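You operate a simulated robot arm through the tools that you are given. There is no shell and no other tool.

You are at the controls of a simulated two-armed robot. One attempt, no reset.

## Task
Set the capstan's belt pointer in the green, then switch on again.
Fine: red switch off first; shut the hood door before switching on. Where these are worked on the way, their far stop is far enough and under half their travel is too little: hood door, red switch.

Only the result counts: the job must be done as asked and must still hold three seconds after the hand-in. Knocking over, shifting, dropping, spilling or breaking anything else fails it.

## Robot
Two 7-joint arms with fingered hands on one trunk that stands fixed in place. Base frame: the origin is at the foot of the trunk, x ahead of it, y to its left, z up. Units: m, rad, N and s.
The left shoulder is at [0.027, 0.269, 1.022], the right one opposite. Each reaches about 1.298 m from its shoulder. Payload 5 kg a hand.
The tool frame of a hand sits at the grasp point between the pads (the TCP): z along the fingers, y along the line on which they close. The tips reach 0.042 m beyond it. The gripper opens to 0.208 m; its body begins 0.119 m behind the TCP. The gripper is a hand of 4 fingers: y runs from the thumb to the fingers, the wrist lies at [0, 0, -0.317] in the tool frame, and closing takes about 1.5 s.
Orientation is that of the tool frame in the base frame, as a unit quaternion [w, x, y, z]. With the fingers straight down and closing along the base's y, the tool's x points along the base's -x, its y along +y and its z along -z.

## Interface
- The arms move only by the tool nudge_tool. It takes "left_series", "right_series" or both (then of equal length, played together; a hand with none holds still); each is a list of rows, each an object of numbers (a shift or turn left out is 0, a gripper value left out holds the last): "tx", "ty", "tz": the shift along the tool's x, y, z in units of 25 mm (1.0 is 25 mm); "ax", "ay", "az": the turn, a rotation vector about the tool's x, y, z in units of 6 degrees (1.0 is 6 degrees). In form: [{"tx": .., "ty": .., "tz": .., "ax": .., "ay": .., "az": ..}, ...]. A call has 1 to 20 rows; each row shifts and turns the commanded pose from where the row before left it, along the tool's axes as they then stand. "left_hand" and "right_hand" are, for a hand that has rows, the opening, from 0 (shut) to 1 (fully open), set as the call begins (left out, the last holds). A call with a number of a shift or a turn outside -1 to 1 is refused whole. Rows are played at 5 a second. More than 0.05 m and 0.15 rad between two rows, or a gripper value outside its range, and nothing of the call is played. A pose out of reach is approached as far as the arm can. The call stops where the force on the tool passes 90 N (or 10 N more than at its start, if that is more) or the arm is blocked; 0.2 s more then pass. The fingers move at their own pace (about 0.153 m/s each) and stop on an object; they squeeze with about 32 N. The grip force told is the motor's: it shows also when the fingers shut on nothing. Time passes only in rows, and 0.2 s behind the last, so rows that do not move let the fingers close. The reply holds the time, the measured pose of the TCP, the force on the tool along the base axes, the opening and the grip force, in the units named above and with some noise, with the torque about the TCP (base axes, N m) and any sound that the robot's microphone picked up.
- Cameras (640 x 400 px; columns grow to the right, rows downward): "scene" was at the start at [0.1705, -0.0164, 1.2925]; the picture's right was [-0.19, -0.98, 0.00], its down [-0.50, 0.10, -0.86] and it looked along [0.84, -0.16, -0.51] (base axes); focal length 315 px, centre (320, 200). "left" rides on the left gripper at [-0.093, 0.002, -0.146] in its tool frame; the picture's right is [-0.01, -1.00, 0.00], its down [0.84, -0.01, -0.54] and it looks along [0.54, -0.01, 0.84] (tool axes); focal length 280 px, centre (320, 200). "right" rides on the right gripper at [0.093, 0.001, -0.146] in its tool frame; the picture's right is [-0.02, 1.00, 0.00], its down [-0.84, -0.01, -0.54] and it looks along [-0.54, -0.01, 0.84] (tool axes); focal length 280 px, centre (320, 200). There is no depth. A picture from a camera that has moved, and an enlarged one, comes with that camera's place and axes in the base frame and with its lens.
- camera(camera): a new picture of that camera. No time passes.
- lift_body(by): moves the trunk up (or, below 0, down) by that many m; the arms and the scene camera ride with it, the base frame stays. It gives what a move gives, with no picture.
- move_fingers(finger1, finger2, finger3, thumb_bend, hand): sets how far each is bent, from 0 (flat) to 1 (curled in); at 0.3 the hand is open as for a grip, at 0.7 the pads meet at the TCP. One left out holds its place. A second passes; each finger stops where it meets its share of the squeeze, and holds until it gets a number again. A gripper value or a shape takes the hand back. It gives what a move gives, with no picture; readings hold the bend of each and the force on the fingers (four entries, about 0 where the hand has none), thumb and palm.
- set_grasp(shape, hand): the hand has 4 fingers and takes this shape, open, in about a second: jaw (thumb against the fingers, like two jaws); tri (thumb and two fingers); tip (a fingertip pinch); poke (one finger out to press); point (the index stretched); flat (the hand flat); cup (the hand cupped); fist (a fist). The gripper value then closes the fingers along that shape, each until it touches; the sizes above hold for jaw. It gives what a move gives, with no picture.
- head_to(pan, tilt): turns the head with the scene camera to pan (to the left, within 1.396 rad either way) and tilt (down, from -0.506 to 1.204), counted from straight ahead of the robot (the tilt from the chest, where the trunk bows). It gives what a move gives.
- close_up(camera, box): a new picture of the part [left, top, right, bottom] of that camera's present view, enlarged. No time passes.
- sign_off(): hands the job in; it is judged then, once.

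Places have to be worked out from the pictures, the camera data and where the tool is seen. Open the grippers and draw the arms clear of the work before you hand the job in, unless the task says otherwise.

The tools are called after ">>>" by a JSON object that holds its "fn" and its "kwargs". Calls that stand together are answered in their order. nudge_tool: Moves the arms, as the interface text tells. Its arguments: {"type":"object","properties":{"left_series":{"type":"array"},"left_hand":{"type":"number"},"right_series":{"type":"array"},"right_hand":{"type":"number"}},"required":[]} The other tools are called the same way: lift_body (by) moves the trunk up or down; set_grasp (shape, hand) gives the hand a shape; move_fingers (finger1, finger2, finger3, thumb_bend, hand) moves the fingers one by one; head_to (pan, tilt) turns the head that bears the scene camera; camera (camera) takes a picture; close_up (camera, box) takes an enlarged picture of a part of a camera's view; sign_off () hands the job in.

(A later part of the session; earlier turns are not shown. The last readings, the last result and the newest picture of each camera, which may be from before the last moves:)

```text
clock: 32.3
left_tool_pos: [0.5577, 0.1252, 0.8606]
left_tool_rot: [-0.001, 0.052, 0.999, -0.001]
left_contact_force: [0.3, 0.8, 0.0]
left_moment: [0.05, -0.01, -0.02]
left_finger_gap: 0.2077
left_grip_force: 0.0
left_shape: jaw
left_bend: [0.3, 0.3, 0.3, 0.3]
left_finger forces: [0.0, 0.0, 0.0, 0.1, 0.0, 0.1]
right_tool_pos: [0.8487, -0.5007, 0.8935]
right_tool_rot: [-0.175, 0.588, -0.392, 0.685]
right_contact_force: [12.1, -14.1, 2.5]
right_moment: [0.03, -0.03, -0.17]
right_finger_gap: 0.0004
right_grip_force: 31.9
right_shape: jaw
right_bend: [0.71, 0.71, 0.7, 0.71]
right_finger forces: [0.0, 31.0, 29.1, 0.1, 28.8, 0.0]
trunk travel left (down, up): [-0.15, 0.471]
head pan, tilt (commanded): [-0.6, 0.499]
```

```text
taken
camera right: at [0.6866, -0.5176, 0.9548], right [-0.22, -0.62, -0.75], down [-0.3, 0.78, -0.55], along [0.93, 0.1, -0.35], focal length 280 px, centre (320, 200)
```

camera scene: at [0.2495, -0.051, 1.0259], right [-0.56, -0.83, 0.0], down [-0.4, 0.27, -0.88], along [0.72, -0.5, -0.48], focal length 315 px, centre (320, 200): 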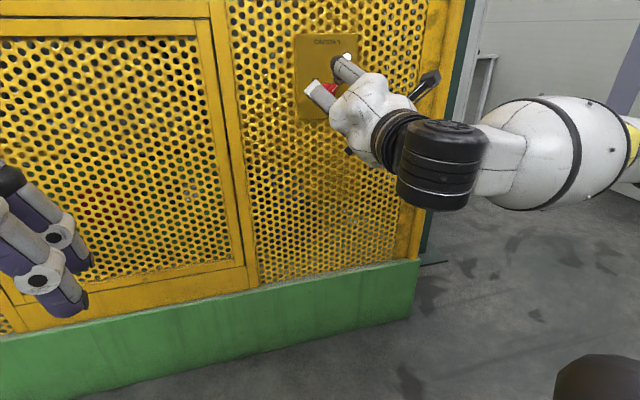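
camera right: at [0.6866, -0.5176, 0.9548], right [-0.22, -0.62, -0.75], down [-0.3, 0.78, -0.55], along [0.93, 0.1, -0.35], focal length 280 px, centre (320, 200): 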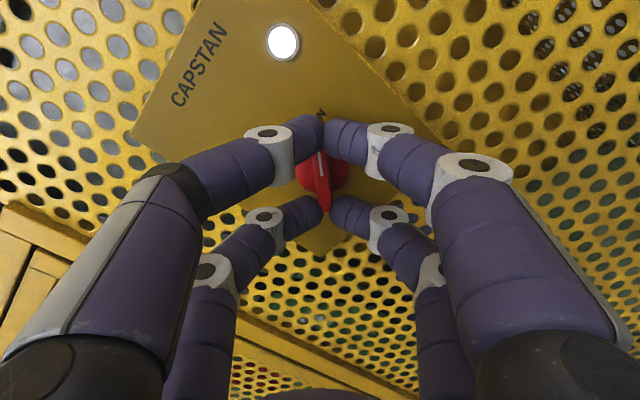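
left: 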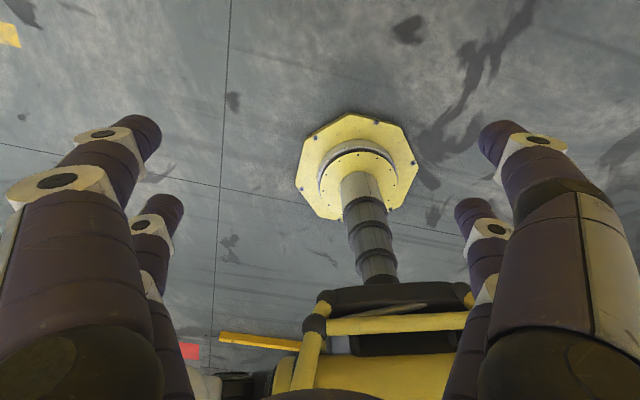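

The fingers report contact but a gap near zero, so I check closely whether they hold the bar or have closed around it.

>>> {"fn": "close_up", "kwargs": {"camera": "right", "box": [260, 90, 390, 250]}}

>>> {"fn": "close_up", "kwargs": {"camera": "scene", "box": [270, 20, 390, 120]}}

```text
2.50 times, centred on (325, 170) of right
camera zoom: at [0.6866, -0.5176, 0.9548], right [-0.22, -0.62, -0.75], down [-0.3, 0.78, -0.55], along [0.93, 0.1, -0.35], focal length 701 px, centre (308, 275)
```

zoom: 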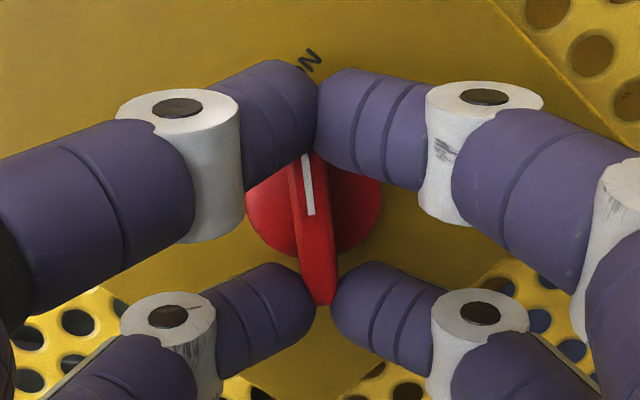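

```text
4.00 times, centred on (330, 70) of scene
camera zoom: at [0.2498, -0.0515, 1.0258], right [-0.57, -0.82, 0.0], down [-0.4, 0.27, -0.88], along [0.72, -0.5, -0.48], focal length 1260 px, centre (280, 720)
```

zoom: 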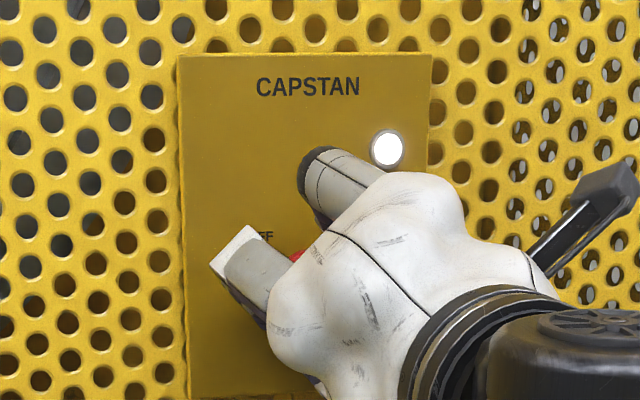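

The far pair straddles the bar's lower end while the near pair has met just past the pointer end; turning about the axis should still drive it. I turn 30° toward OFF (negative az) and check.

>>> {"fn": "nudge_tool", "kwargs": {"right_series": [{"az": -1}, {"az": -1}, {"az": -1}, {"az": -1}, {"az": -1}]}}

>>> {"fn": "close_up", "kwargs": {"camera": "right", "box": [260, 90, 390, 250]}}

```text
clock: 33.5
left_tool_pos: [0.558, 0.1269, 0.8611]
left_tool_rot: [0.001, 0.051, 0.999, -0.001]
left_contact_force: [-0.2, -0.3, -0.1]
left_moment: [0.0, -0.02, 0.0]
left_finger_gap: 0.2077
left_grip_force: 0.1
left_shape: jaw
left_bend: [0.3, 0.3, 0.3, 0.3]
left_finger forces: [0.0, 0.0, 0.0, 0.0, 0.0, 0.1]
right_tool_pos: [0.8487, -0.4987, 0.8936]
right_tool_rot: [0.008, 0.67, -0.226, 0.707]
right_contact_force: [21.7, -11.1, 5.6]
right_moment: [-0.09, -0.25, -0.09]
right_finger_gap: 0.0
right_grip_force: 31.9
right_shape: jaw
right_bend: [0.71, 0.71, 0.7, 0.71]
right_finger forces: [0.1, 29.4, 27.9, 0.0, 28.2, 0.0]
trunk travel left (down, up): [-0.15, 0.471]
head pan, tilt (commanded): [-0.6, 0.499]
```

```text
2.50 times, centred on (325, 170) of right
camera zoom: at [0.7001, -0.4781, 0.9819], right [-0.31, -0.89, -0.32], down [-0.42, 0.43, -0.8], along [0.85, -0.11, -0.51], focal length 701 px, centre (308, 275)
```

zoom: 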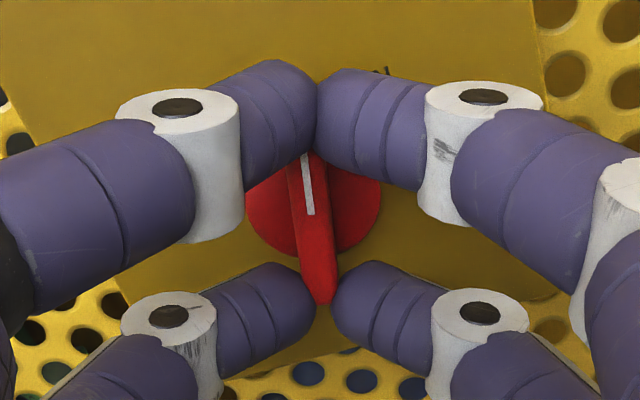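

The knob follows the hand. I keep turning, another 54°, then check.

>>> {"fn": "nudge_tool", "kwargs": {"right_series": [{"az": -1}, {"az": -1}, {"az": -1}, {"az": -1}, {"az": -1}, {"az": -1}, {"az": -1}, {"az": -1}, {"az": -1}]}}

>>> {"fn": "camera", "kwargs": {"camera": "right"}}

>>> {"fn": "close_up", "kwargs": {"camera": "right", "box": [240, 90, 400, 250]}}

```text
clock: 35.5
left_tool_pos: [0.5579, 0.1271, 0.8604]
left_tool_rot: [-0.001, 0.051, 0.999, -0.001]
left_contact_force: [0.5, 0.0, -0.6]
left_moment: [0.01, 0.02, -0.02]
left_finger_gap: 0.2081
left_grip_force: 0.1
left_shape: jaw
left_bend: [0.3, 0.3, 0.3, 0.3]
left_finger forces: [0.0, 0.0, 0.1, 0.0, 0.0, 0.0]
right_tool_pos: [0.8491, -0.4969, 0.8923]
right_tool_rot: [0.328, 0.7, 0.103, 0.626]
right_contact_force: [25.7, 6.6, -0.1]
right_moment: [-0.05, -0.17, 0.58]
right_finger_gap: 0.0
right_grip_force: 32.0
right_shape: jaw
right_bend: [0.71, 0.71, 0.7, 0.7]
right_finger forces: [0.0, 26.7, 32.1, 0.0, 0.1, 0.0]
trunk travel left (down, up): [-0.15, 0.471]
head pan, tilt (commanded): [-0.6, 0.499]
```

```text
taken
camera right: at [0.728, -0.3974, 0.9686], right [-0.27, -0.77, 0.58], down [-0.67, -0.28, -0.69], along [0.69, -0.57, -0.44], focal length 280 px, centre (320, 200)
```

right: 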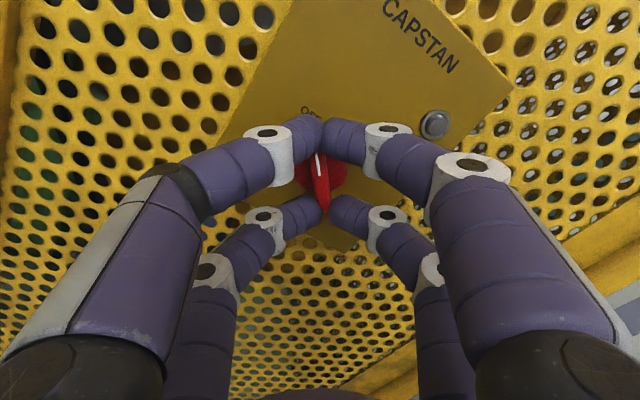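

```text
2.50 times, centred on (320, 170) of right
camera zoom: at [0.728, -0.3974, 0.9686], right [-0.27, -0.77, 0.58], down [-0.67, -0.28, -0.69], along [0.69, -0.57, -0.44], focal length 701 px, centre (320, 275)
```

zoom: 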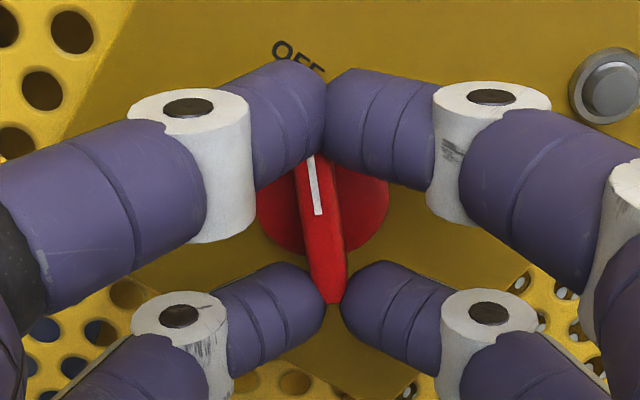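

The lamp has gone out; torque is rising slightly. I turn a little more to bring it to the OFF stop.

>>> {"fn": "nudge_tool", "kwargs": {"right_series": [{"az": -1}, {"az": -0.5}]}}

>>> {"fn": "close_up", "kwargs": {"camera": "right", "box": [240, 90, 400, 250]}}

```text
clock: 36.1
left_tool_pos: [0.5571, 0.1275, 0.8605]
left_tool_rot: [-0.001, 0.05, 0.999, -0.001]
left_contact_force: [-1.1, 0.8, 0.7]
left_moment: [-0.03, 0.03, -0.01]
left_finger_gap: 0.2081
left_grip_force: 0.1
left_shape: jaw
left_bend: [0.3, 0.3, 0.3, 0.3]
left_finger forces: [0.0, 0.0, 0.1, 0.0, 0.1, 0.1]
right_tool_pos: [0.8474, -0.4971, 0.893]
right_tool_rot: [0.376, 0.69, 0.16, 0.598]
right_contact_force: [20.8, 12.3, -1.4]
right_moment: [0.84, -0.08, 0.57]
right_finger_gap: 0.0
right_grip_force: 32.2
right_shape: jaw
right_bend: [0.71, 0.71, 0.69, 0.7]
right_finger forces: [0.0, 21.6, 40.5, 0.0, 0.1, 0.0]
trunk travel left (down, up): [-0.15, 0.471]
head pan, tilt (commanded): [-0.6, 0.499]
```

```text
2.50 times, centred on (320, 170) of right
camera zoom: at [0.7312, -0.3872, 0.96], right [-0.23, -0.68, 0.7], down [-0.7, -0.38, -0.6], along [0.67, -0.63, -0.39], focal length 701 px, centre (320, 275)
```

zoom: 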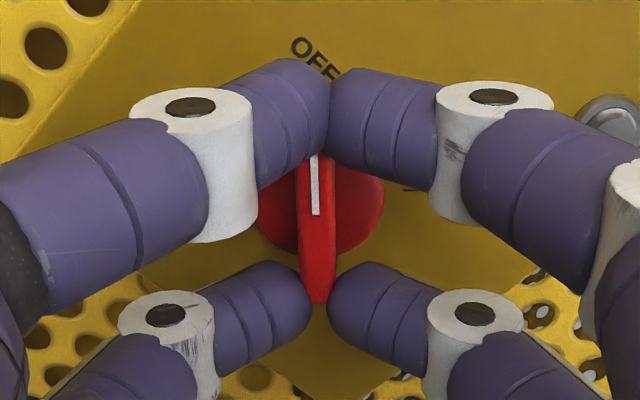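

The bar now lags behind the hand, so the OFF stop is reached and the lamp is out. I open the fingers and back straight off from the panel.

>>> {"fn": "nudge_tool", "kwargs": {"right_series": [{"az": 0.5}, {}, {}, {}, {"tz": -0.8}, {"tz": -1}, {"tz": -1}, {"tz": -1}, {"tz": -1}], "right_hand": 0.35}}

>>> {"fn": "camera", "kwargs": {"camera": "right"}}

>>> {"fn": "camera", "kwargs": {"camera": "scene"}}

```text
clock: 38.1
left_tool_pos: [0.5574, 0.1257, 0.8599]
left_tool_rot: [-0.001, 0.051, 0.999, 0.0]
left_contact_force: [1.1, -0.2, 0.0]
left_moment: [-0.02, 0.04, 0.01]
left_finger_gap: 0.2077
left_grip_force: 0.1
left_shape: jaw
left_bend: [0.3, 0.3, 0.3, 0.3]
left_finger forces: [0.0, 0.1, 0.1, 0.1, 0.0, 0.1]
right_tool_pos: [0.735, -0.4588, 0.8927]
right_tool_rot: [0.361, 0.694, 0.138, 0.608]
right_contact_force: [0.7, 0.2, -0.4]
right_moment: [-0.01, 0.02, 0.02]
right_finger_gap: 0.0725
right_grip_force: 0.0
right_shape: jaw
right_bend: [0.74, 0.74, 0.74, 0.7]
right_finger forces: [0.0, 0.0, 0.0, 0.0, 0.0, 0.0]
trunk travel left (down, up): [-0.15, 0.471]
head pan, tilt (commanded): [-0.6, 0.499]
```

```text
taken
camera right: at [0.6164, -0.3521, 0.9641], right [-0.25, -0.71, 0.66], down [-0.69, -0.35, -0.63], along [0.68, -0.61, -0.41], focal length 280 px, centre (320, 200)
```

right: 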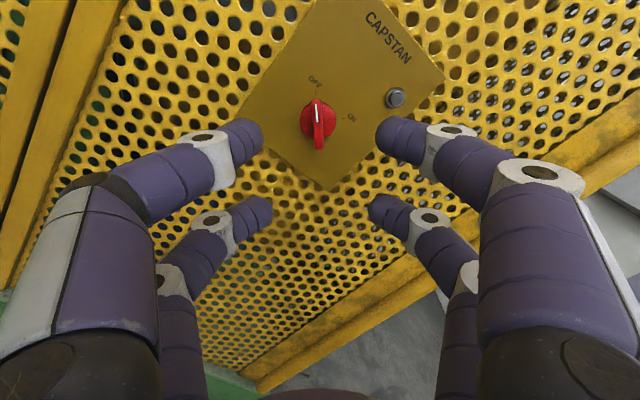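

```text
taken
camera scene: at [0.2496, -0.0511, 1.0259], right [-0.56, -0.83, 0.0], down [-0.4, 0.27, -0.88], along [0.72, -0.5, -0.48], focal length 315 px, centre (320, 200)
```

scene: 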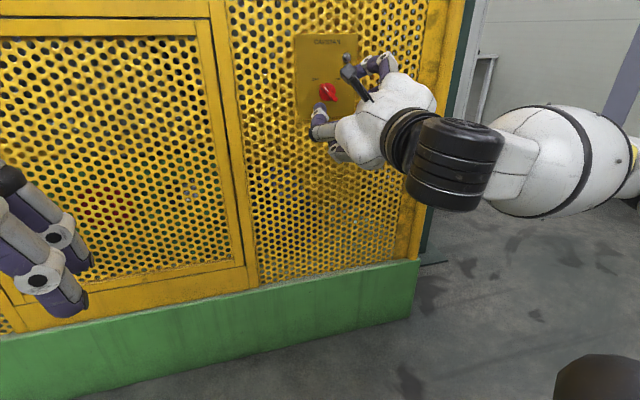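

The switch is OFF and the lamp is dark. Now the door: I turn the head to it.

>>> {"fn": "head_to", "kwargs": {"pan": 0.1, "tilt": 0.3}}

>>> {"fn": "camera", "kwargs": {"camera": "scene"}}

```text
clock: 39.2
left_tool_pos: [0.5572, 0.1263, 0.861]
left_tool_rot: [0.0, 0.052, 0.999, -0.001]
left_contact_force: [-0.4, 1.0, 0.1]
left_moment: [-0.01, 0.0, 0.01]
left_finger_gap: 0.2079
left_grip_force: 0.2
left_shape: jaw
left_bend: [0.3, 0.3, 0.3, 0.3]
left_finger forces: [0.1, 0.0, 0.1, 0.0, 0.0, 0.1]
right_tool_pos: [0.7342, -0.4572, 0.8938]
right_tool_rot: [0.36, 0.693, 0.138, 0.609]
right_contact_force: [0.1, -0.3, -0.4]
right_moment: [-0.03, 0.03, 0.02]
right_finger_gap: 0.0722
right_grip_force: 0.1
right_shape: jaw
right_bend: [0.74, 0.74, 0.74, 0.7]
right_finger forces: [0.0, 0.0, 0.0, 0.0, 0.0, 0.0]
trunk travel left (down, up): [-0.15, 0.471]
head pan, tilt (commanded): [0.099, 0.3]
```

```text
taken
camera scene: at [0.2674, 0.0096, 1.0443], right [0.1, -1.0, 0.0], down [-0.29, -0.03, -0.96], along [0.95, 0.09, -0.3], focal length 315 px, centre (320, 200)
```

scene: 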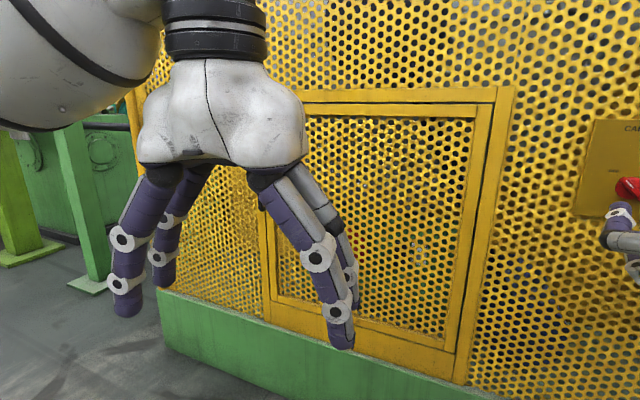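

The left hand hides the door. From the earlier pictures I judge the handle (vertical bar, z 0.75–0.90) at about [1.125, 0.265, 0.83] and the hinge line near [0.97, -0.29]. I first move the left hand forward and left, then start yawing it.

>>> {"fn": "nudge_tool", "kwargs": {"left_series": [{"tx": -0.905, "ty": 0.763, "tz": -0.133}, {"tx": -0.905, "ty": 0.763, "tz": -0.133}, {"tx": -0.905, "ty": 0.763, "tz": -0.133}, {"tx": -0.905, "ty": 0.763, "tz": -0.133}, {"tx": -0.905, "ty": 0.763, "tz": -0.133}, {"tx": -0.905, "ty": 0.763, "tz": -0.133}, {"tx": -0.905, "ty": 0.763, "tz": -0.133}, {"tx": -0.905, "ty": 0.763, "tz": -0.133}, {"tx": -0.905, "ty": 0.763, "tz": -0.133}, {"az": 0.733}, {"az": 0.733}, {"az": 0.733}]}}

>>> {"fn": "camera", "kwargs": {"camera": "scene"}}

```text
clock: 41.8
left_tool_pos: [0.7778, 0.2774, 0.8905]
left_tool_rot: [0.0, 0.166, 0.986, 0.0]
left_contact_force: [0.4, -0.1, 0.1]
left_moment: [-0.01, 0.0, 0.0]
left_finger_gap: 0.2077
left_grip_force: 0.1
left_shape: jaw
left_bend: [0.3, 0.3, 0.3, 0.3]
left_finger forces: [0.1, 0.0, 0.0, 0.0, 0.1, 0.0]
right_tool_pos: [0.7335, -0.4576, 0.8945]
right_tool_rot: [0.36, 0.694, 0.139, 0.608]
right_contact_force: [0.3, -0.5, -0.1]
right_moment: [0.0, -0.04, 0.02]
right_finger_gap: 0.0727
right_grip_force: 0.1
right_shape: jaw
right_bend: [0.74, 0.74, 0.74, 0.7]
right_finger forces: [0.0, 0.0, 0.0, 0.0, 0.1, 0.1]
trunk travel left (down, up): [-0.15, 0.471]
head pan, tilt (commanded): [0.099, 0.3]
```

```text
taken
camera scene: at [0.2674, 0.0097, 1.0443], right [0.1, -1.0, 0.0], down [-0.29, -0.03, -0.96], along [0.95, 0.09, -0.3], focal length 315 px, centre (320, 200)
```

scene: 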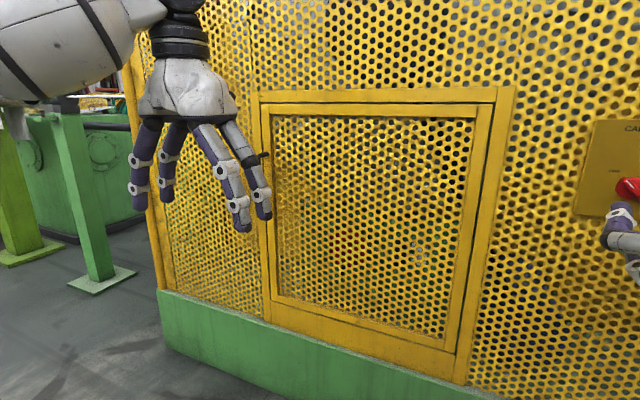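

The left hand moved freely. Now I pitch it up to face the door (90° about tool y).

>>> {"fn": "nudge_tool", "kwargs": {"left_series": [{"ay": -1}, {"ay": -1}, {"ay": -1}, {"ay": -1}, {"ay": -1}, {"ay": -1}, {"ay": -1}, {"ay": -1}, {"ay": -1}, {"ay": -1}, {"ay": -1}, {"ay": -1}, {"ay": -1}, {"ay": -1}, {"ay": -1}]}}

>>> {"fn": "camera", "kwargs": {"camera": "scene"}}

>>> {"fn": "camera", "kwargs": {"camera": "left"}}

```text
clock: 45.0
left_tool_pos: [0.7772, 0.2767, 0.8902]
left_tool_rot: [0.698, 0.116, 0.696, -0.117]
left_contact_force: [0.4, 0.4, 0.4]
left_moment: [0.03, 0.07, 0.01]
left_finger_gap: 0.2077
left_grip_force: 0.0
left_shape: jaw
left_bend: [0.3, 0.3, 0.3, 0.3]
left_finger forces: [0.0, 0.1, 0.0, 0.0, 0.1, 0.1]
right_tool_pos: [0.7342, -0.4582, 0.894]
right_tool_rot: [0.361, 0.693, 0.139, 0.608]
right_contact_force: [0.2, 0.5, 0.0]
right_moment: [-0.01, -0.05, -0.02]
right_finger_gap: 0.0724
right_grip_force: 0.1
right_shape: jaw
right_bend: [0.74, 0.74, 0.74, 0.7]
right_finger forces: [0.0, 0.0, 0.0, 0.1, 0.0, 0.0]
trunk travel left (down, up): [-0.15, 0.471]
head pan, tilt (commanded): [0.099, 0.3]
```

```text
taken
camera scene: at [0.2676, 0.0096, 1.044], right [0.1, -0.99, 0.0], down [-0.29, -0.03, -0.96], along [0.95, 0.1, -0.3], focal length 315 px, centre (320, 200)
```

scene: 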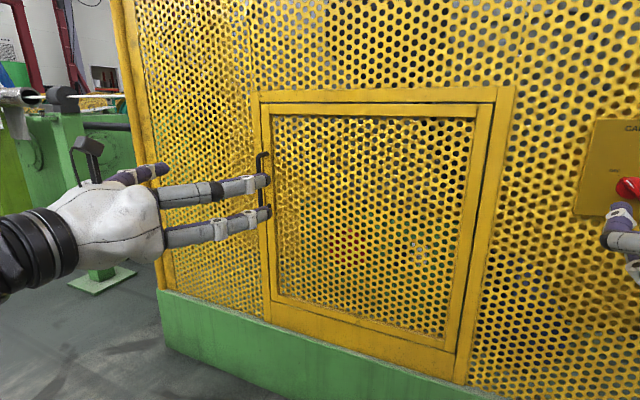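

```text
taken
camera left: at [0.6389, 0.3259, 0.9836], right [-0.33, -0.95, 0.02], down [-0.51, 0.16, -0.84], along [0.79, -0.28, -0.54], focal length 280 px, centre (320, 200)
```

left: 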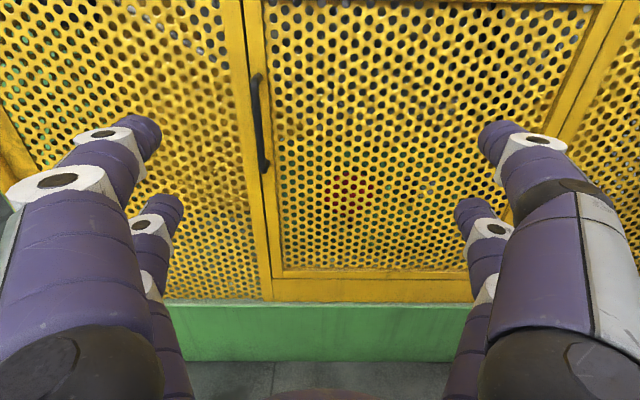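

The left hand now faces the door squarely. I take close-ups of the handle from both cameras to triangulate it.

>>> {"fn": "close_up", "kwargs": {"camera": "left", "box": [200, 50, 320, 190]}}

>>> {"fn": "close_up", "kwargs": {"camera": "scene", "box": [220, 130, 310, 230]}}

```text
2.86 times, centred on (260, 120) of left
camera zoom: at [0.6389, 0.3259, 0.9836], right [-0.33, -0.95, 0.02], down [-0.51, 0.16, -0.84], along [0.79, -0.28, -0.54], focal length 801 px, centre (491, 429)
```

zoom: 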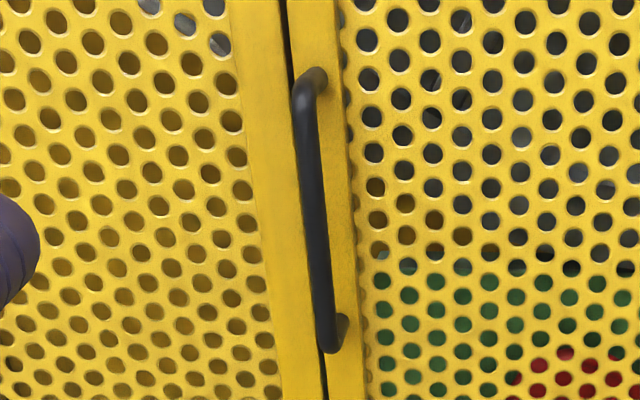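

```text
4.00 times, centred on (265, 180) of scene
camera zoom: at [0.2676, 0.0096, 1.044], right [0.1, -0.99, 0.0], down [-0.29, -0.03, -0.96], along [0.95, 0.1, -0.3], focal length 1260 px, centre (540, 280)
```

zoom: 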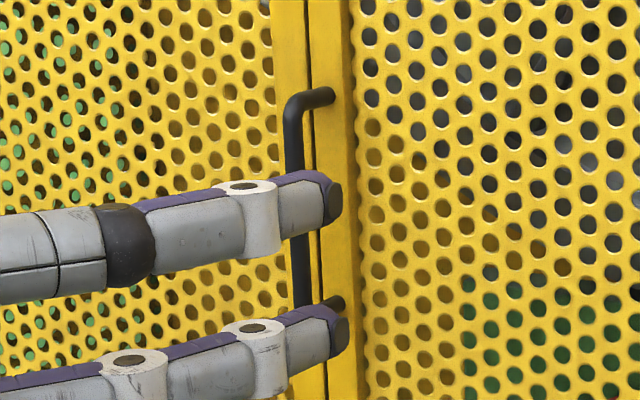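

The handle bar is at about [1.117, 0.269], z 0.75–0.90, some 5 cm proud of the frame. I line the left hand up with it at z 0.825 and approach to about 3 cm short.

>>> {"fn": "nudge_tool", "kwargs": {"left_series": [{"ty": 0.826, "tx": 0.532}, {"ty": 0.826, "tx": 0.532}, {"ty": 0.826, "tx": 0.532}, {"ty": 0.826, "tx": 0.532}, {"ty": 0.826, "tx": 0.532}, {"tz": 1}, {"tz": 1}, {"tz": 1}, {"tz": 1}, {"tz": 1}, {"tz": 1}, {"tz": 1}, {"tz": 1}, {"tz": 1}, {"tz": 1}, {}], "left_hand": 0.5}}

>>> {"fn": "camera", "kwargs": {"camera": "left"}}

>>> {"fn": "camera", "kwargs": {"camera": "scene"}}

```text
clock: 48.4
left_tool_pos: [1.0448, 0.2926, 0.8229]
left_tool_rot: [0.698, 0.117, 0.697, -0.117]
left_contact_force: [0.2, -0.1, 0.7]
left_moment: [0.01, -0.02, 0.02]
left_finger_gap: 0.1045
left_grip_force: 0.1
left_shape: jaw
left_bend: [0.73, 0.73, 0.73, 0.7]
left_finger forces: [0.0, 0.0, 0.1, 0.0, 0.0, 0.1]
right_tool_pos: [0.7349, -0.4589, 0.8954]
right_tool_rot: [0.359, 0.693, 0.139, 0.609]
right_contact_force: [0.5, -0.5, 0.0]
right_moment: [0.01, 0.0, 0.01]
right_finger_gap: 0.0724
right_grip_force: 0.2
right_shape: jaw
right_bend: [0.74, 0.74, 0.74, 0.7]
right_finger forces: [0.0, 0.0, 0.1, 0.1, 0.1, 0.0]
trunk travel left (down, up): [-0.15, 0.471]
head pan, tilt (commanded): [0.099, 0.3]
```

```text
taken
camera left: at [0.9078, 0.3414, 0.9167], right [-0.33, -0.94, 0.01], down [-0.51, 0.16, -0.84], along [0.79, -0.28, -0.54], focal length 280 px, centre (320, 200)
```

left: 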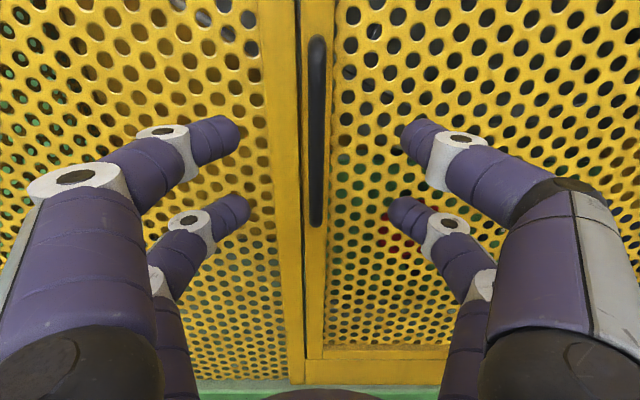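

```text
taken
camera scene: at [0.2674, 0.0096, 1.0443], right [0.1, -1.0, 0.0], down [-0.29, -0.03, -0.96], along [0.95, 0.09, -0.3], focal length 315 px, centre (320, 200)
```

scene: 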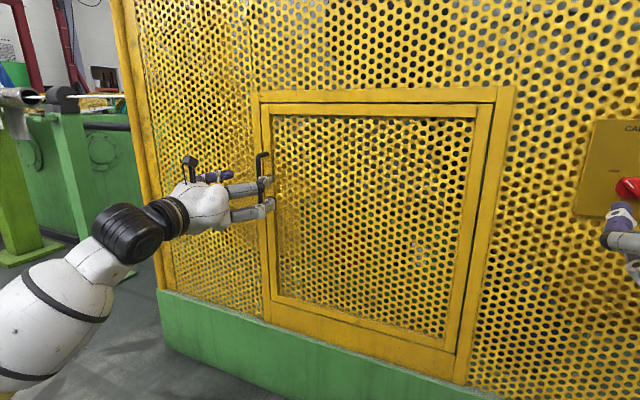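

The handle bar is centred between the fingers. I advance the last 6 cm and close on it.

>>> {"fn": "nudge_tool", "kwargs": {"left_series": [{"tz": 0.8}, {"tz": 0.8}, {"tz": 0.84}, {}]}}

>>> {"fn": "camera", "kwargs": {"camera": "left"}}

```text
clock: 49.4
left_tool_pos: [1.1054, 0.2705, 0.8228]
left_tool_rot: [0.697, 0.117, 0.697, -0.117]
left_contact_force: [-0.3, -0.2, -1.0]
left_moment: [0.01, 0.03, 0.0]
left_finger_gap: 0.1048
left_grip_force: 0.0
left_shape: jaw
left_bend: [0.73, 0.73, 0.73, 0.7]
left_finger forces: [0.0, 0.0, 0.0, 0.0, 0.1, 0.0]
right_tool_pos: [0.735, -0.4577, 0.8932]
right_tool_rot: [0.361, 0.693, 0.139, 0.608]
right_contact_force: [0.3, 0.2, -0.1]
right_moment: [-0.06, -0.03, 0.04]
right_finger_gap: 0.0724
right_grip_force: 0.1
right_shape: jaw
right_bend: [0.74, 0.74, 0.74, 0.7]
right_finger forces: [0.1, 0.1, 0.1, 0.1, 0.0, 0.0]
trunk travel left (down, up): [-0.15, 0.471]
head pan, tilt (commanded): [0.099, 0.3]
```

```text
taken
camera left: at [0.9669, 0.3195, 0.9165], right [-0.33, -0.94, 0.02], down [-0.51, 0.16, -0.84], along [0.79, -0.28, -0.54], focal length 280 px, centre (320, 200)
```

left: 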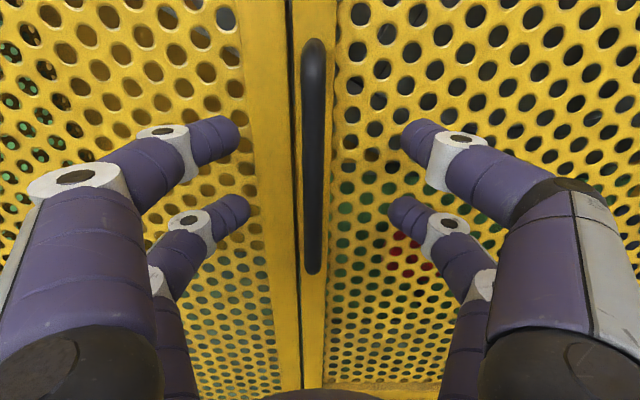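

The bar lies between both finger pairs. I close the left hand on it.

>>> {"fn": "nudge_tool", "kwargs": {"left_series": [{}, {}, {}, {}, {}, {}, {}], "left_hand": 0.0}}

>>> {"fn": "camera", "kwargs": {"camera": "left"}}

```text
clock: 51.0
left_tool_pos: [1.1051, 0.2702, 0.8238]
left_tool_rot: [0.697, 0.118, 0.697, -0.118]
left_contact_force: [1.0, -1.9, -0.7]
left_moment: [0.12, 0.0, -0.04]
left_finger_gap: 0.0
left_grip_force: 32.4
left_shape: jaw
left_bend: [0.71, 0.71, 0.7, 0.69]
left_finger forces: [0.0, 0.0, 0.1, 0.1, 0.0, 0.0]
right_tool_pos: [0.7345, -0.4589, 0.8936]
right_tool_rot: [0.361, 0.693, 0.14, 0.608]
right_contact_force: [0.2, 0.0, -0.2]
right_moment: [0.04, 0.0, 0.02]
right_finger_gap: 0.0722
right_grip_force: 0.1
right_shape: jaw
right_bend: [0.74, 0.74, 0.74, 0.7]
right_finger forces: [0.0, 0.0, 0.0, 0.0, 0.0, 0.1]
trunk travel left (down, up): [-0.15, 0.471]
head pan, tilt (commanded): [0.099, 0.3]
```

```text
taken
camera left: at [0.9668, 0.3192, 0.9163], right [-0.33, -0.94, 0.02], down [-0.51, 0.16, -0.84], along [0.79, -0.28, -0.54], focal length 280 px, centre (320, 200)
```

left: 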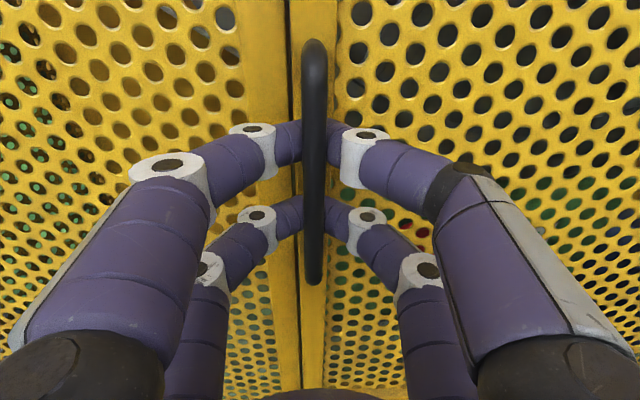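

The fingertips have met behind the bar, hooking it. I pull along the hinge arc (radius ≈0.58 m about [0.973, -0.292]) for the first 12°, yawing the hand by half the angle.

>>> {"fn": "nudge_tool", "kwargs": {"left_series": [{"tz": -0.965, "ty": -0.115, "ax": -0.2}, {"tz": -0.963, "ty": -0.135, "ax": -0.2}, {"tz": -0.96, "ty": -0.155, "ax": -0.2}, {"tz": -0.957, "ty": -0.175, "ax": -0.2}, {"tz": -0.953, "ty": -0.195, "ax": -0.2}]}}

>>> {"fn": "camera", "kwargs": {"camera": "left"}}

>>> {"fn": "camera", "kwargs": {"camera": "scene"}}

```text
clock: 52.2
left_tool_pos: [0.9846, 0.2865, 0.8244]
left_tool_rot: [0.703, 0.08, 0.702, -0.081]
left_contact_force: [-0.5, -6.6, 0.1]
left_moment: [0.16, -0.08, -0.03]
left_finger_gap: 0.0
left_grip_force: 32.6
left_shape: jaw
left_bend: [0.71, 0.71, 0.7, 0.69]
left_finger forces: [0.0, 0.0, 0.0, 0.0, 0.0, 0.0]
right_tool_pos: [0.735, -0.4593, 0.8951]
right_tool_rot: [0.361, 0.693, 0.139, 0.608]
right_contact_force: [-0.2, 0.6, -0.1]
right_moment: [-0.03, 0.0, 0.02]
right_finger_gap: 0.0725
right_grip_force: 0.1
right_shape: jaw
right_bend: [0.74, 0.74, 0.74, 0.7]
right_finger forces: [0.0, 0.1, 0.1, 0.0, 0.0, 0.1]
trunk travel left (down, up): [-0.15, 0.471]
head pan, tilt (commanded): [0.099, 0.3]
```

```text
taken
camera left: at [0.8429, 0.3215, 0.9174], right [-0.23, -0.97, 0.02], down [-0.53, 0.11, -0.84], along [0.82, -0.2, -0.54], focal length 280 px, centre (320, 200)
```

left: 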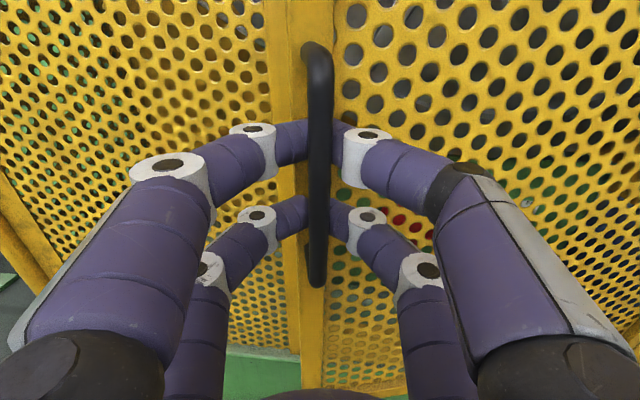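

```text
taken
camera scene: at [0.2676, 0.0093, 1.0443], right [0.1, -1.0, 0.0], down [-0.29, -0.03, -0.96], along [0.95, 0.09, -0.3], focal length 315 px, centre (320, 200)
```

scene: 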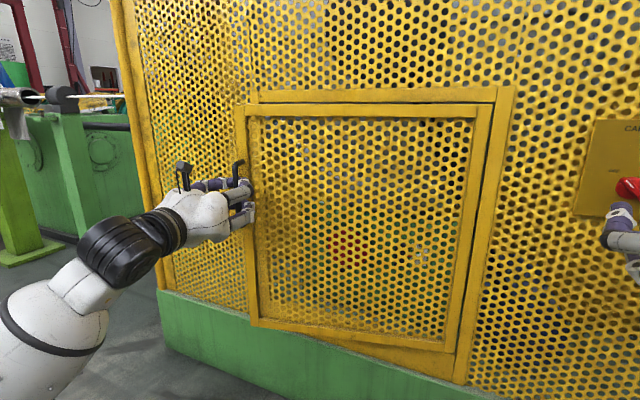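

The door swings open with very little force. I continue the arc to about 36°.

>>> {"fn": "nudge_tool", "kwargs": {"left_series": [{"tz": -0.95, "ty": -0.215, "ax": -0.2}, {"tz": -0.945, "ty": -0.235, "ax": -0.2}, {"tz": -0.94, "ty": -0.255, "ax": -0.2}, {"tz": -0.935, "ty": -0.275, "ax": -0.2}, {"tz": -0.93, "ty": -0.294, "ax": -0.2}, {"tz": -0.924, "ty": -0.314, "ax": -0.2}, {"tz": -0.917, "ty": -0.333, "ax": -0.2}, {"tz": -0.91, "ty": -0.352, "ax": -0.2}, {"tz": -0.903, "ty": -0.371, "ax": -0.2}, {"tz": -0.896, "ty": -0.39, "ax": -0.2}]}}

>>> {"fn": "camera", "kwargs": {"camera": "left"}}

>>> {"fn": "camera", "kwargs": {"camera": "scene"}}

```text
clock: 54.4
left_tool_pos: [0.9627, 0.2994, 0.8149]
left_tool_rot: [0.71, 0.079, 0.696, -0.077]
left_contact_force: [1.4, -36.6, 11.0]
left_moment: [0.65, 0.13, -0.01]
left_finger_gap: 0.0
left_grip_force: 31.6
left_shape: jaw
left_bend: [0.73, 0.71, 0.7, 0.68]
left_finger forces: [0.1, 0.0, 0.0, 0.1, 48.2, 0.0]
left hand out of reach, approached as far as the arm can: row 1, 2, 3, 4, 5, 6, 7, 8, 9, 10
right_tool_pos: [0.7335, -0.4606, 0.8952]
right_tool_rot: [0.361, 0.694, 0.137, 0.608]
right_contact_force: [-0.2, 0.0, -1.1]
right_moment: [-0.02, 0.0, 0.07]
right_finger_gap: 0.0726
right_grip_force: 0.0
right_shape: jaw
right_bend: [0.74, 0.74, 0.74, 0.7]
right_finger forces: [0.0, 0.1, 0.0, 0.0, 0.0, 0.0]
trunk travel left (down, up): [-0.15, 0.471]
head pan, tilt (commanded): [0.099, 0.3]
```

```text
taken
camera left: at [0.8182, 0.3321, 0.9063], right [-0.22, -0.98, 0.01], down [-0.51, 0.11, -0.85], along [0.83, -0.19, -0.52], focal length 280 px, centre (320, 200)
```

left: 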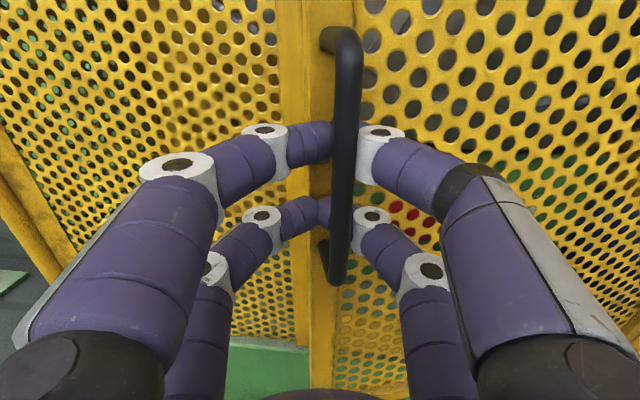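

```text
taken
camera scene: at [0.2668, 0.0077, 1.0447], right [0.1, -1.0, 0.0], down [-0.29, -0.03, -0.96], along [0.95, 0.09, -0.29], focal length 315 px, centre (320, 200)
```

scene: 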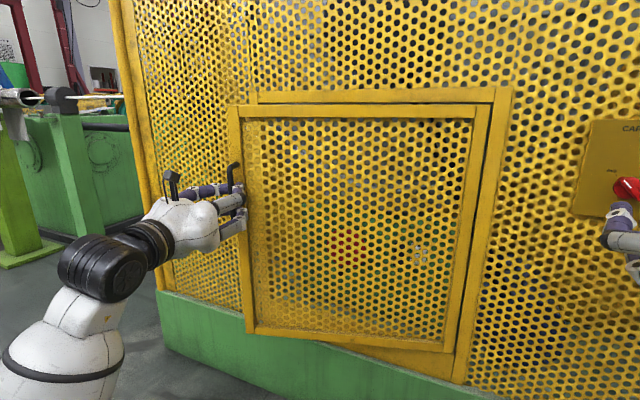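

The left arm folds against a wrist limit at this low trunk height. Shoulders well above the handle should suit pulling better, so I open the fingers (bar stays between them), and then raise the trunk so the hand slides straight up clear of the handle.

>>> {"fn": "nudge_tool", "kwargs": {"left_series": [{}, {}, {}, {}, {}], "left_hand": 0.5}}

>>> {"fn": "camera", "kwargs": {"camera": "left"}}

```text
clock: 55.6
left_tool_pos: [0.9626, 0.3055, 0.8142]
left_tool_rot: [0.709, 0.076, 0.697, -0.075]
left_contact_force: [-0.5, 0.8, -0.3]
left_moment: [-0.02, 0.0, 0.01]
left_finger_gap: 0.1032
left_grip_force: 0.0
left_shape: jaw
left_bend: [0.73, 0.73, 0.73, 0.7]
left_finger forces: [0.0, 0.0, 0.1, 0.0, 0.0, 0.1]
right_tool_pos: [0.7348, -0.4581, 0.8928]
right_tool_rot: [0.361, 0.693, 0.139, 0.608]
right_contact_force: [-0.6, 0.2, 0.2]
right_moment: [-0.02, 0.02, 0.0]
right_finger_gap: 0.0726
right_grip_force: 0.0
right_shape: jaw
right_bend: [0.74, 0.74, 0.74, 0.7]
right_finger forces: [0.1, 0.1, 0.0, 0.0, 0.0, 0.1]
trunk travel left (down, up): [-0.15, 0.471]
head pan, tilt (commanded): [0.099, 0.3]
```

```text
taken
camera left: at [0.8187, 0.3374, 0.905], right [-0.21, -0.98, 0.01], down [-0.51, 0.1, -0.85], along [0.83, -0.18, -0.52], focal length 280 px, centre (320, 200)
```

left: 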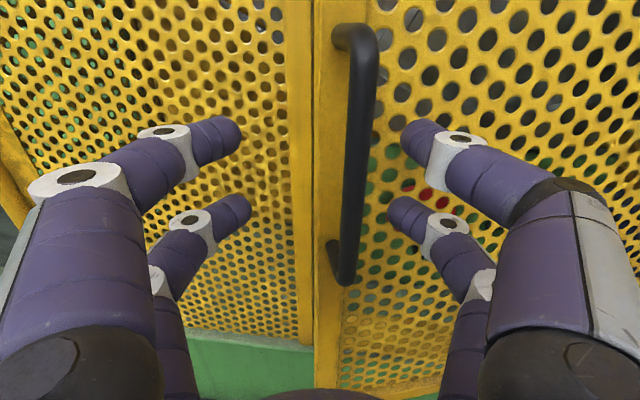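

The door stays put and the bar is free between the open fingers. I raise the trunk by 0.42 m so both hands ride straight up.

>>> {"fn": "lift_body", "kwargs": {"by": 0.42}}

>>> {"fn": "camera", "kwargs": {"camera": "scene"}}

>>> {"fn": "camera", "kwargs": {"camera": "left"}}

```text
refused: 0.42 is not a number from -0.4 to 0.4
```

```text
taken
camera scene: at [0.2674, 0.0097, 1.0443], right [0.1, -0.99, 0.0], down [-0.29, -0.03, -0.96], along [0.95, 0.09, -0.3], focal length 315 px, centre (320, 200)
```

scene: 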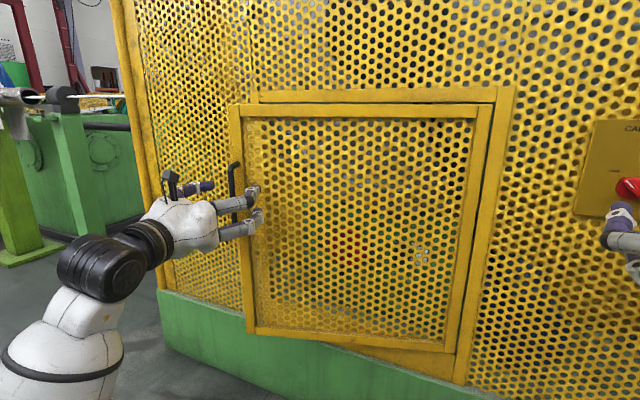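

```text
taken
camera left: at [0.8187, 0.3374, 0.905], right [-0.21, -0.98, 0.01], down [-0.51, 0.1, -0.85], along [0.83, -0.18, -0.52], focal length 280 px, centre (320, 200)
```

left: 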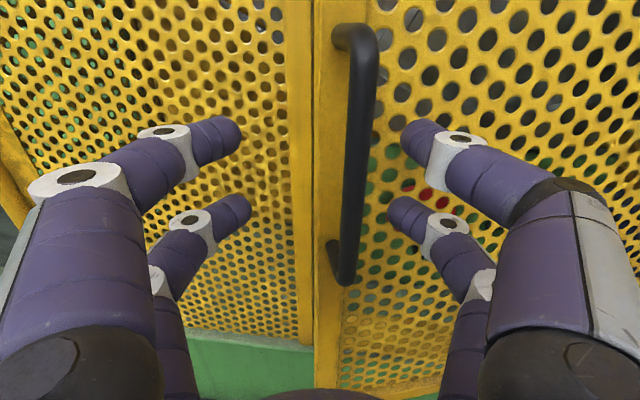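

The single lift is limited to 0.4 m. I raise by 0.4.

>>> {"fn": "lift_body", "kwargs": {"by": 0.4}}

>>> {"fn": "camera", "kwargs": {"camera": "scene"}}

>>> {"fn": "camera", "kwargs": {"camera": "left"}}

```text
clock: 59.4
left_tool_pos: [0.8693, 0.3054, 1.4241]
left_tool_rot: [0.787, 0.085, 0.608, -0.066]
left_contact_force: [1.0, 0.0, 0.4]
left_moment: [0.0, -0.06, -0.01]
left_finger_gap: 0.1031
left_grip_force: 0.0
left_shape: jaw
left_bend: [0.73, 0.73, 0.73, 0.7]
left_finger forces: [0.0, 0.0, 0.0, 0.0, 0.0, 0.0]
right_tool_pos: [0.734, -0.4578, 1.2937]
right_tool_rot: [0.361, 0.693, 0.139, 0.608]
right_contact_force: [0.5, -0.8, -0.3]
right_moment: [-0.01, 0.01, 0.01]
right_finger_gap: 0.0726
right_grip_force: 0.0
right_shape: jaw
right_bend: [0.74, 0.74, 0.74, 0.7]
right_finger forces: [0.1, 0.0, 0.0, 0.0, 0.0, 0.1]
trunk travel left (down, up): [-0.55, 0.071]
head pan, tilt (commanded): [0.099, 0.3]
```

```text
taken
camera scene: at [0.164, 0.0096, 1.4661], right [0.1, -1.0, 0.0], down [-0.29, -0.03, -0.96], along [0.95, 0.09, -0.3], focal length 315 px, centre (320, 200)
```

scene: 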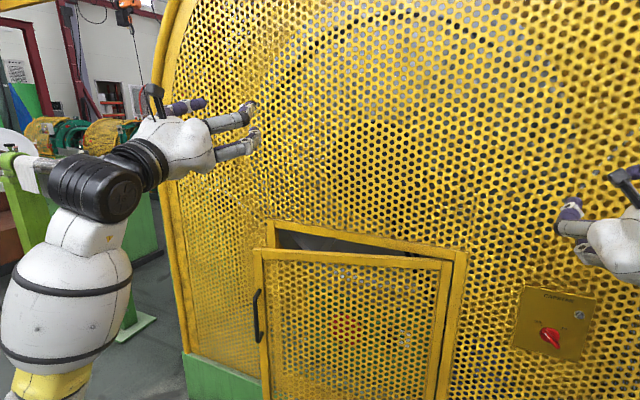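

```text
taken
camera left: at [0.7071, 0.3372, 1.4792], right [-0.21, -0.98, -0.04], down [-0.3, 0.1, -0.95], along [0.93, -0.19, -0.31], focal length 280 px, centre (320, 200)
```

left: 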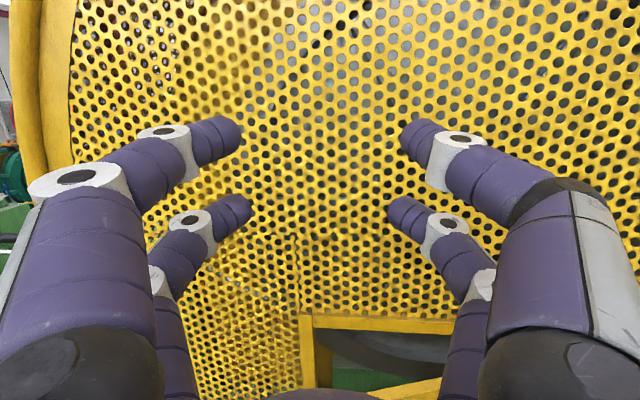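

Raising also unbent the trunk bow, and the left hand came up to z 1.42 pitched up 14°, clear of everything. I level it, back off 5 cm and lower it with the elbow hanging, stopping partway to check.

>>> {"fn": "nudge_tool", "kwargs": {"left_series": [{"ay": 0.78}, {"ay": 0.78}, {"ay": 0.78}, {"tz": -1}, {"tz": -1}, {"tx": 1}, {"tx": 1}, {"tx": 1}, {"tx": 1}, {"tx": 1}, {"tx": 1}, {"tx": 1}, {"tx": 1}, {"tx": 1}, {"tx": 1}, {"tx": 1}, {"tx": 1}]}}

>>> {"fn": "camera", "kwargs": {"camera": "scene"}}

```text
clock: 63.0
left_tool_pos: [0.826, 0.3326, 1.124]
left_tool_rot: [0.707, 0.091, 0.7, -0.054]
left_contact_force: [-0.1, 0.8, -0.1]
left_moment: [0.03, -0.01, -0.03]
left_finger_gap: 0.1035
left_grip_force: 0.1
left_shape: jaw
left_bend: [0.73, 0.73, 0.73, 0.7]
left_finger forces: [0.0, 0.0, 0.0, 0.0, 0.0, 0.0]
right_tool_pos: [0.7347, -0.4583, 1.2927]
right_tool_rot: [0.361, 0.693, 0.139, 0.608]
right_contact_force: [0.9, -0.1, 1.1]
right_moment: [-0.03, 0.02, -0.02]
right_finger_gap: 0.0723
right_grip_force: 0.1
right_shape: jaw
right_bend: [0.74, 0.74, 0.74, 0.7]
right_finger forces: [0.1, 0.0, 0.0, 0.0, 0.0, 0.0]
trunk travel left (down, up): [-0.55, 0.071]
head pan, tilt (commanded): [0.099, 0.3]
```

```text
taken
camera scene: at [0.1641, 0.0098, 1.4662], right [0.1, -0.99, 0.0], down [-0.29, -0.03, -0.96], along [0.95, 0.1, -0.3], focal length 315 px, centre (320, 200)
```

scene: 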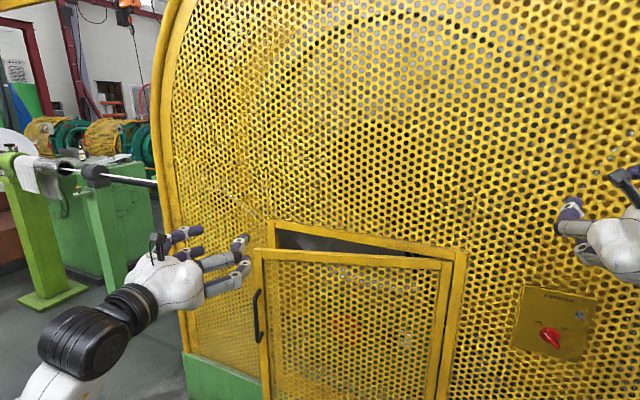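

No limits met. I lower the left hand another 0.25 m.

>>> {"fn": "nudge_tool", "kwargs": {"left_series": [{"tx": 1}, {"tx": 1}, {"tx": 1}, {"tx": 1}, {"tx": 1}, {"tx": 1}, {"tx": 1}, {"tx": 1}, {"tx": 1}, {"tx": 1}, {"tx": 0.8}]}}

>>> {"fn": "camera", "kwargs": {"camera": "scene"}}

>>> {"fn": "camera", "kwargs": {"camera": "left"}}

```text
clock: 65.4
left_tool_pos: [0.8272, 0.344, 0.8567]
left_tool_rot: [0.707, 0.091, 0.7, -0.055]
left_contact_force: [0.3, 0.2, 0.1]
left_moment: [-0.02, 0.02, -0.02]
left_finger_gap: 0.1034
left_grip_force: 0.1
left_shape: jaw
left_bend: [0.73, 0.73, 0.73, 0.7]
left_finger forces: [0.0, 0.0, 0.1, 0.1, 0.0, 0.0]
right_tool_pos: [0.7362, -0.4597, 1.293]
right_tool_rot: [0.361, 0.693, 0.139, 0.608]
right_contact_force: [-0.2, -0.3, -0.3]
right_moment: [0.0, -0.01, -0.03]
right_finger_gap: 0.0725
right_grip_force: 0.0
right_shape: jaw
right_bend: [0.74, 0.74, 0.74, 0.7]
right_finger forces: [0.1, 0.0, 0.1, 0.0, 0.0, 0.0]
trunk travel left (down, up): [-0.55, 0.071]
head pan, tilt (commanded): [0.099, 0.3]
```

```text
taken
camera scene: at [0.1639, 0.0098, 1.4662], right [0.1, -1.0, 0.0], down [-0.29, -0.03, -0.96], along [0.95, 0.09, -0.3], focal length 315 px, centre (320, 200)
```

scene: 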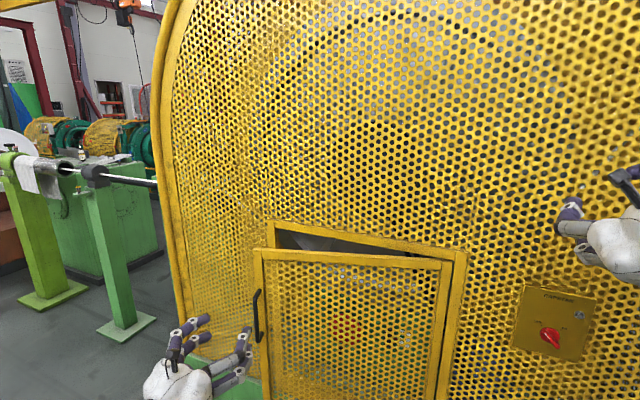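

```text
taken
camera left: at [0.6831, 0.3703, 0.9489], right [-0.2, -0.98, -0.04], down [-0.52, 0.14, -0.84], along [0.83, -0.15, -0.53], focal length 280 px, centre (320, 200)
```

left: 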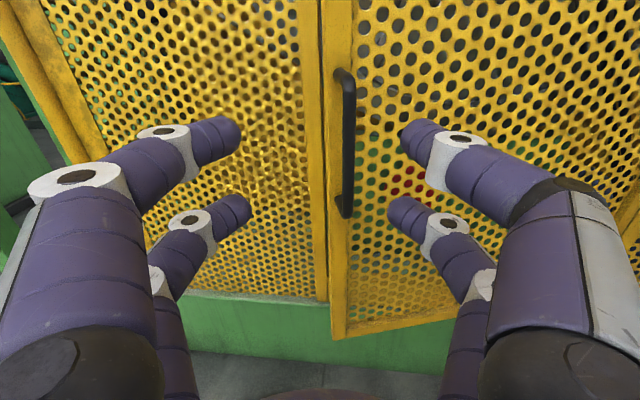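

The hand now reaches there freely. Handle triangulates to [0.966, 0.286, 0.835], so the door is about 15° open. I line up and move in to the bar, then close.

>>> {"fn": "nudge_tool", "kwargs": {"left_series": [{"tx": 0.62, "ty": -0.58}, {"tx": 0.61, "ty": -0.57}, {"tz": 1}, {"tz": 1}, {"tz": 1}, {"tz": 1}, {"tz": 1}, {"tz": 0.33}]}}

>>> {"fn": "camera", "kwargs": {"camera": "left"}}

```text
clock: 67.2
left_tool_pos: [0.9534, 0.2919, 0.823]
left_tool_rot: [0.706, 0.091, 0.7, -0.055]
left_contact_force: [0.6, -0.2, 0.4]
left_moment: [-0.02, -0.03, -0.03]
left_finger_gap: 0.1036
left_grip_force: 0.0
left_shape: jaw
left_bend: [0.73, 0.73, 0.73, 0.7]
left_finger forces: [0.0, 0.0, 0.0, 0.0, 0.0, 0.0]
right_tool_pos: [0.734, -0.459, 1.2934]
right_tool_rot: [0.361, 0.693, 0.139, 0.608]
right_contact_force: [0.3, 0.1, 0.1]
right_moment: [0.01, -0.04, -0.01]
right_finger_gap: 0.0726
right_grip_force: 0.1
right_shape: jaw
right_bend: [0.74, 0.74, 0.74, 0.7]
right_finger forces: [0.1, 0.1, 0.1, 0.0, 0.0, 0.0]
trunk travel left (down, up): [-0.55, 0.071]
head pan, tilt (commanded): [0.099, 0.3]
```

```text
taken
camera left: at [0.8094, 0.3171, 0.9171], right [-0.2, -0.98, -0.04], down [-0.52, 0.14, -0.84], along [0.83, -0.15, -0.53], focal length 280 px, centre (320, 200)
```

left: 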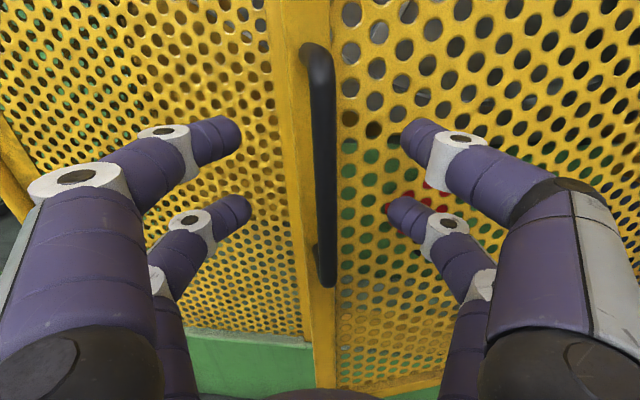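

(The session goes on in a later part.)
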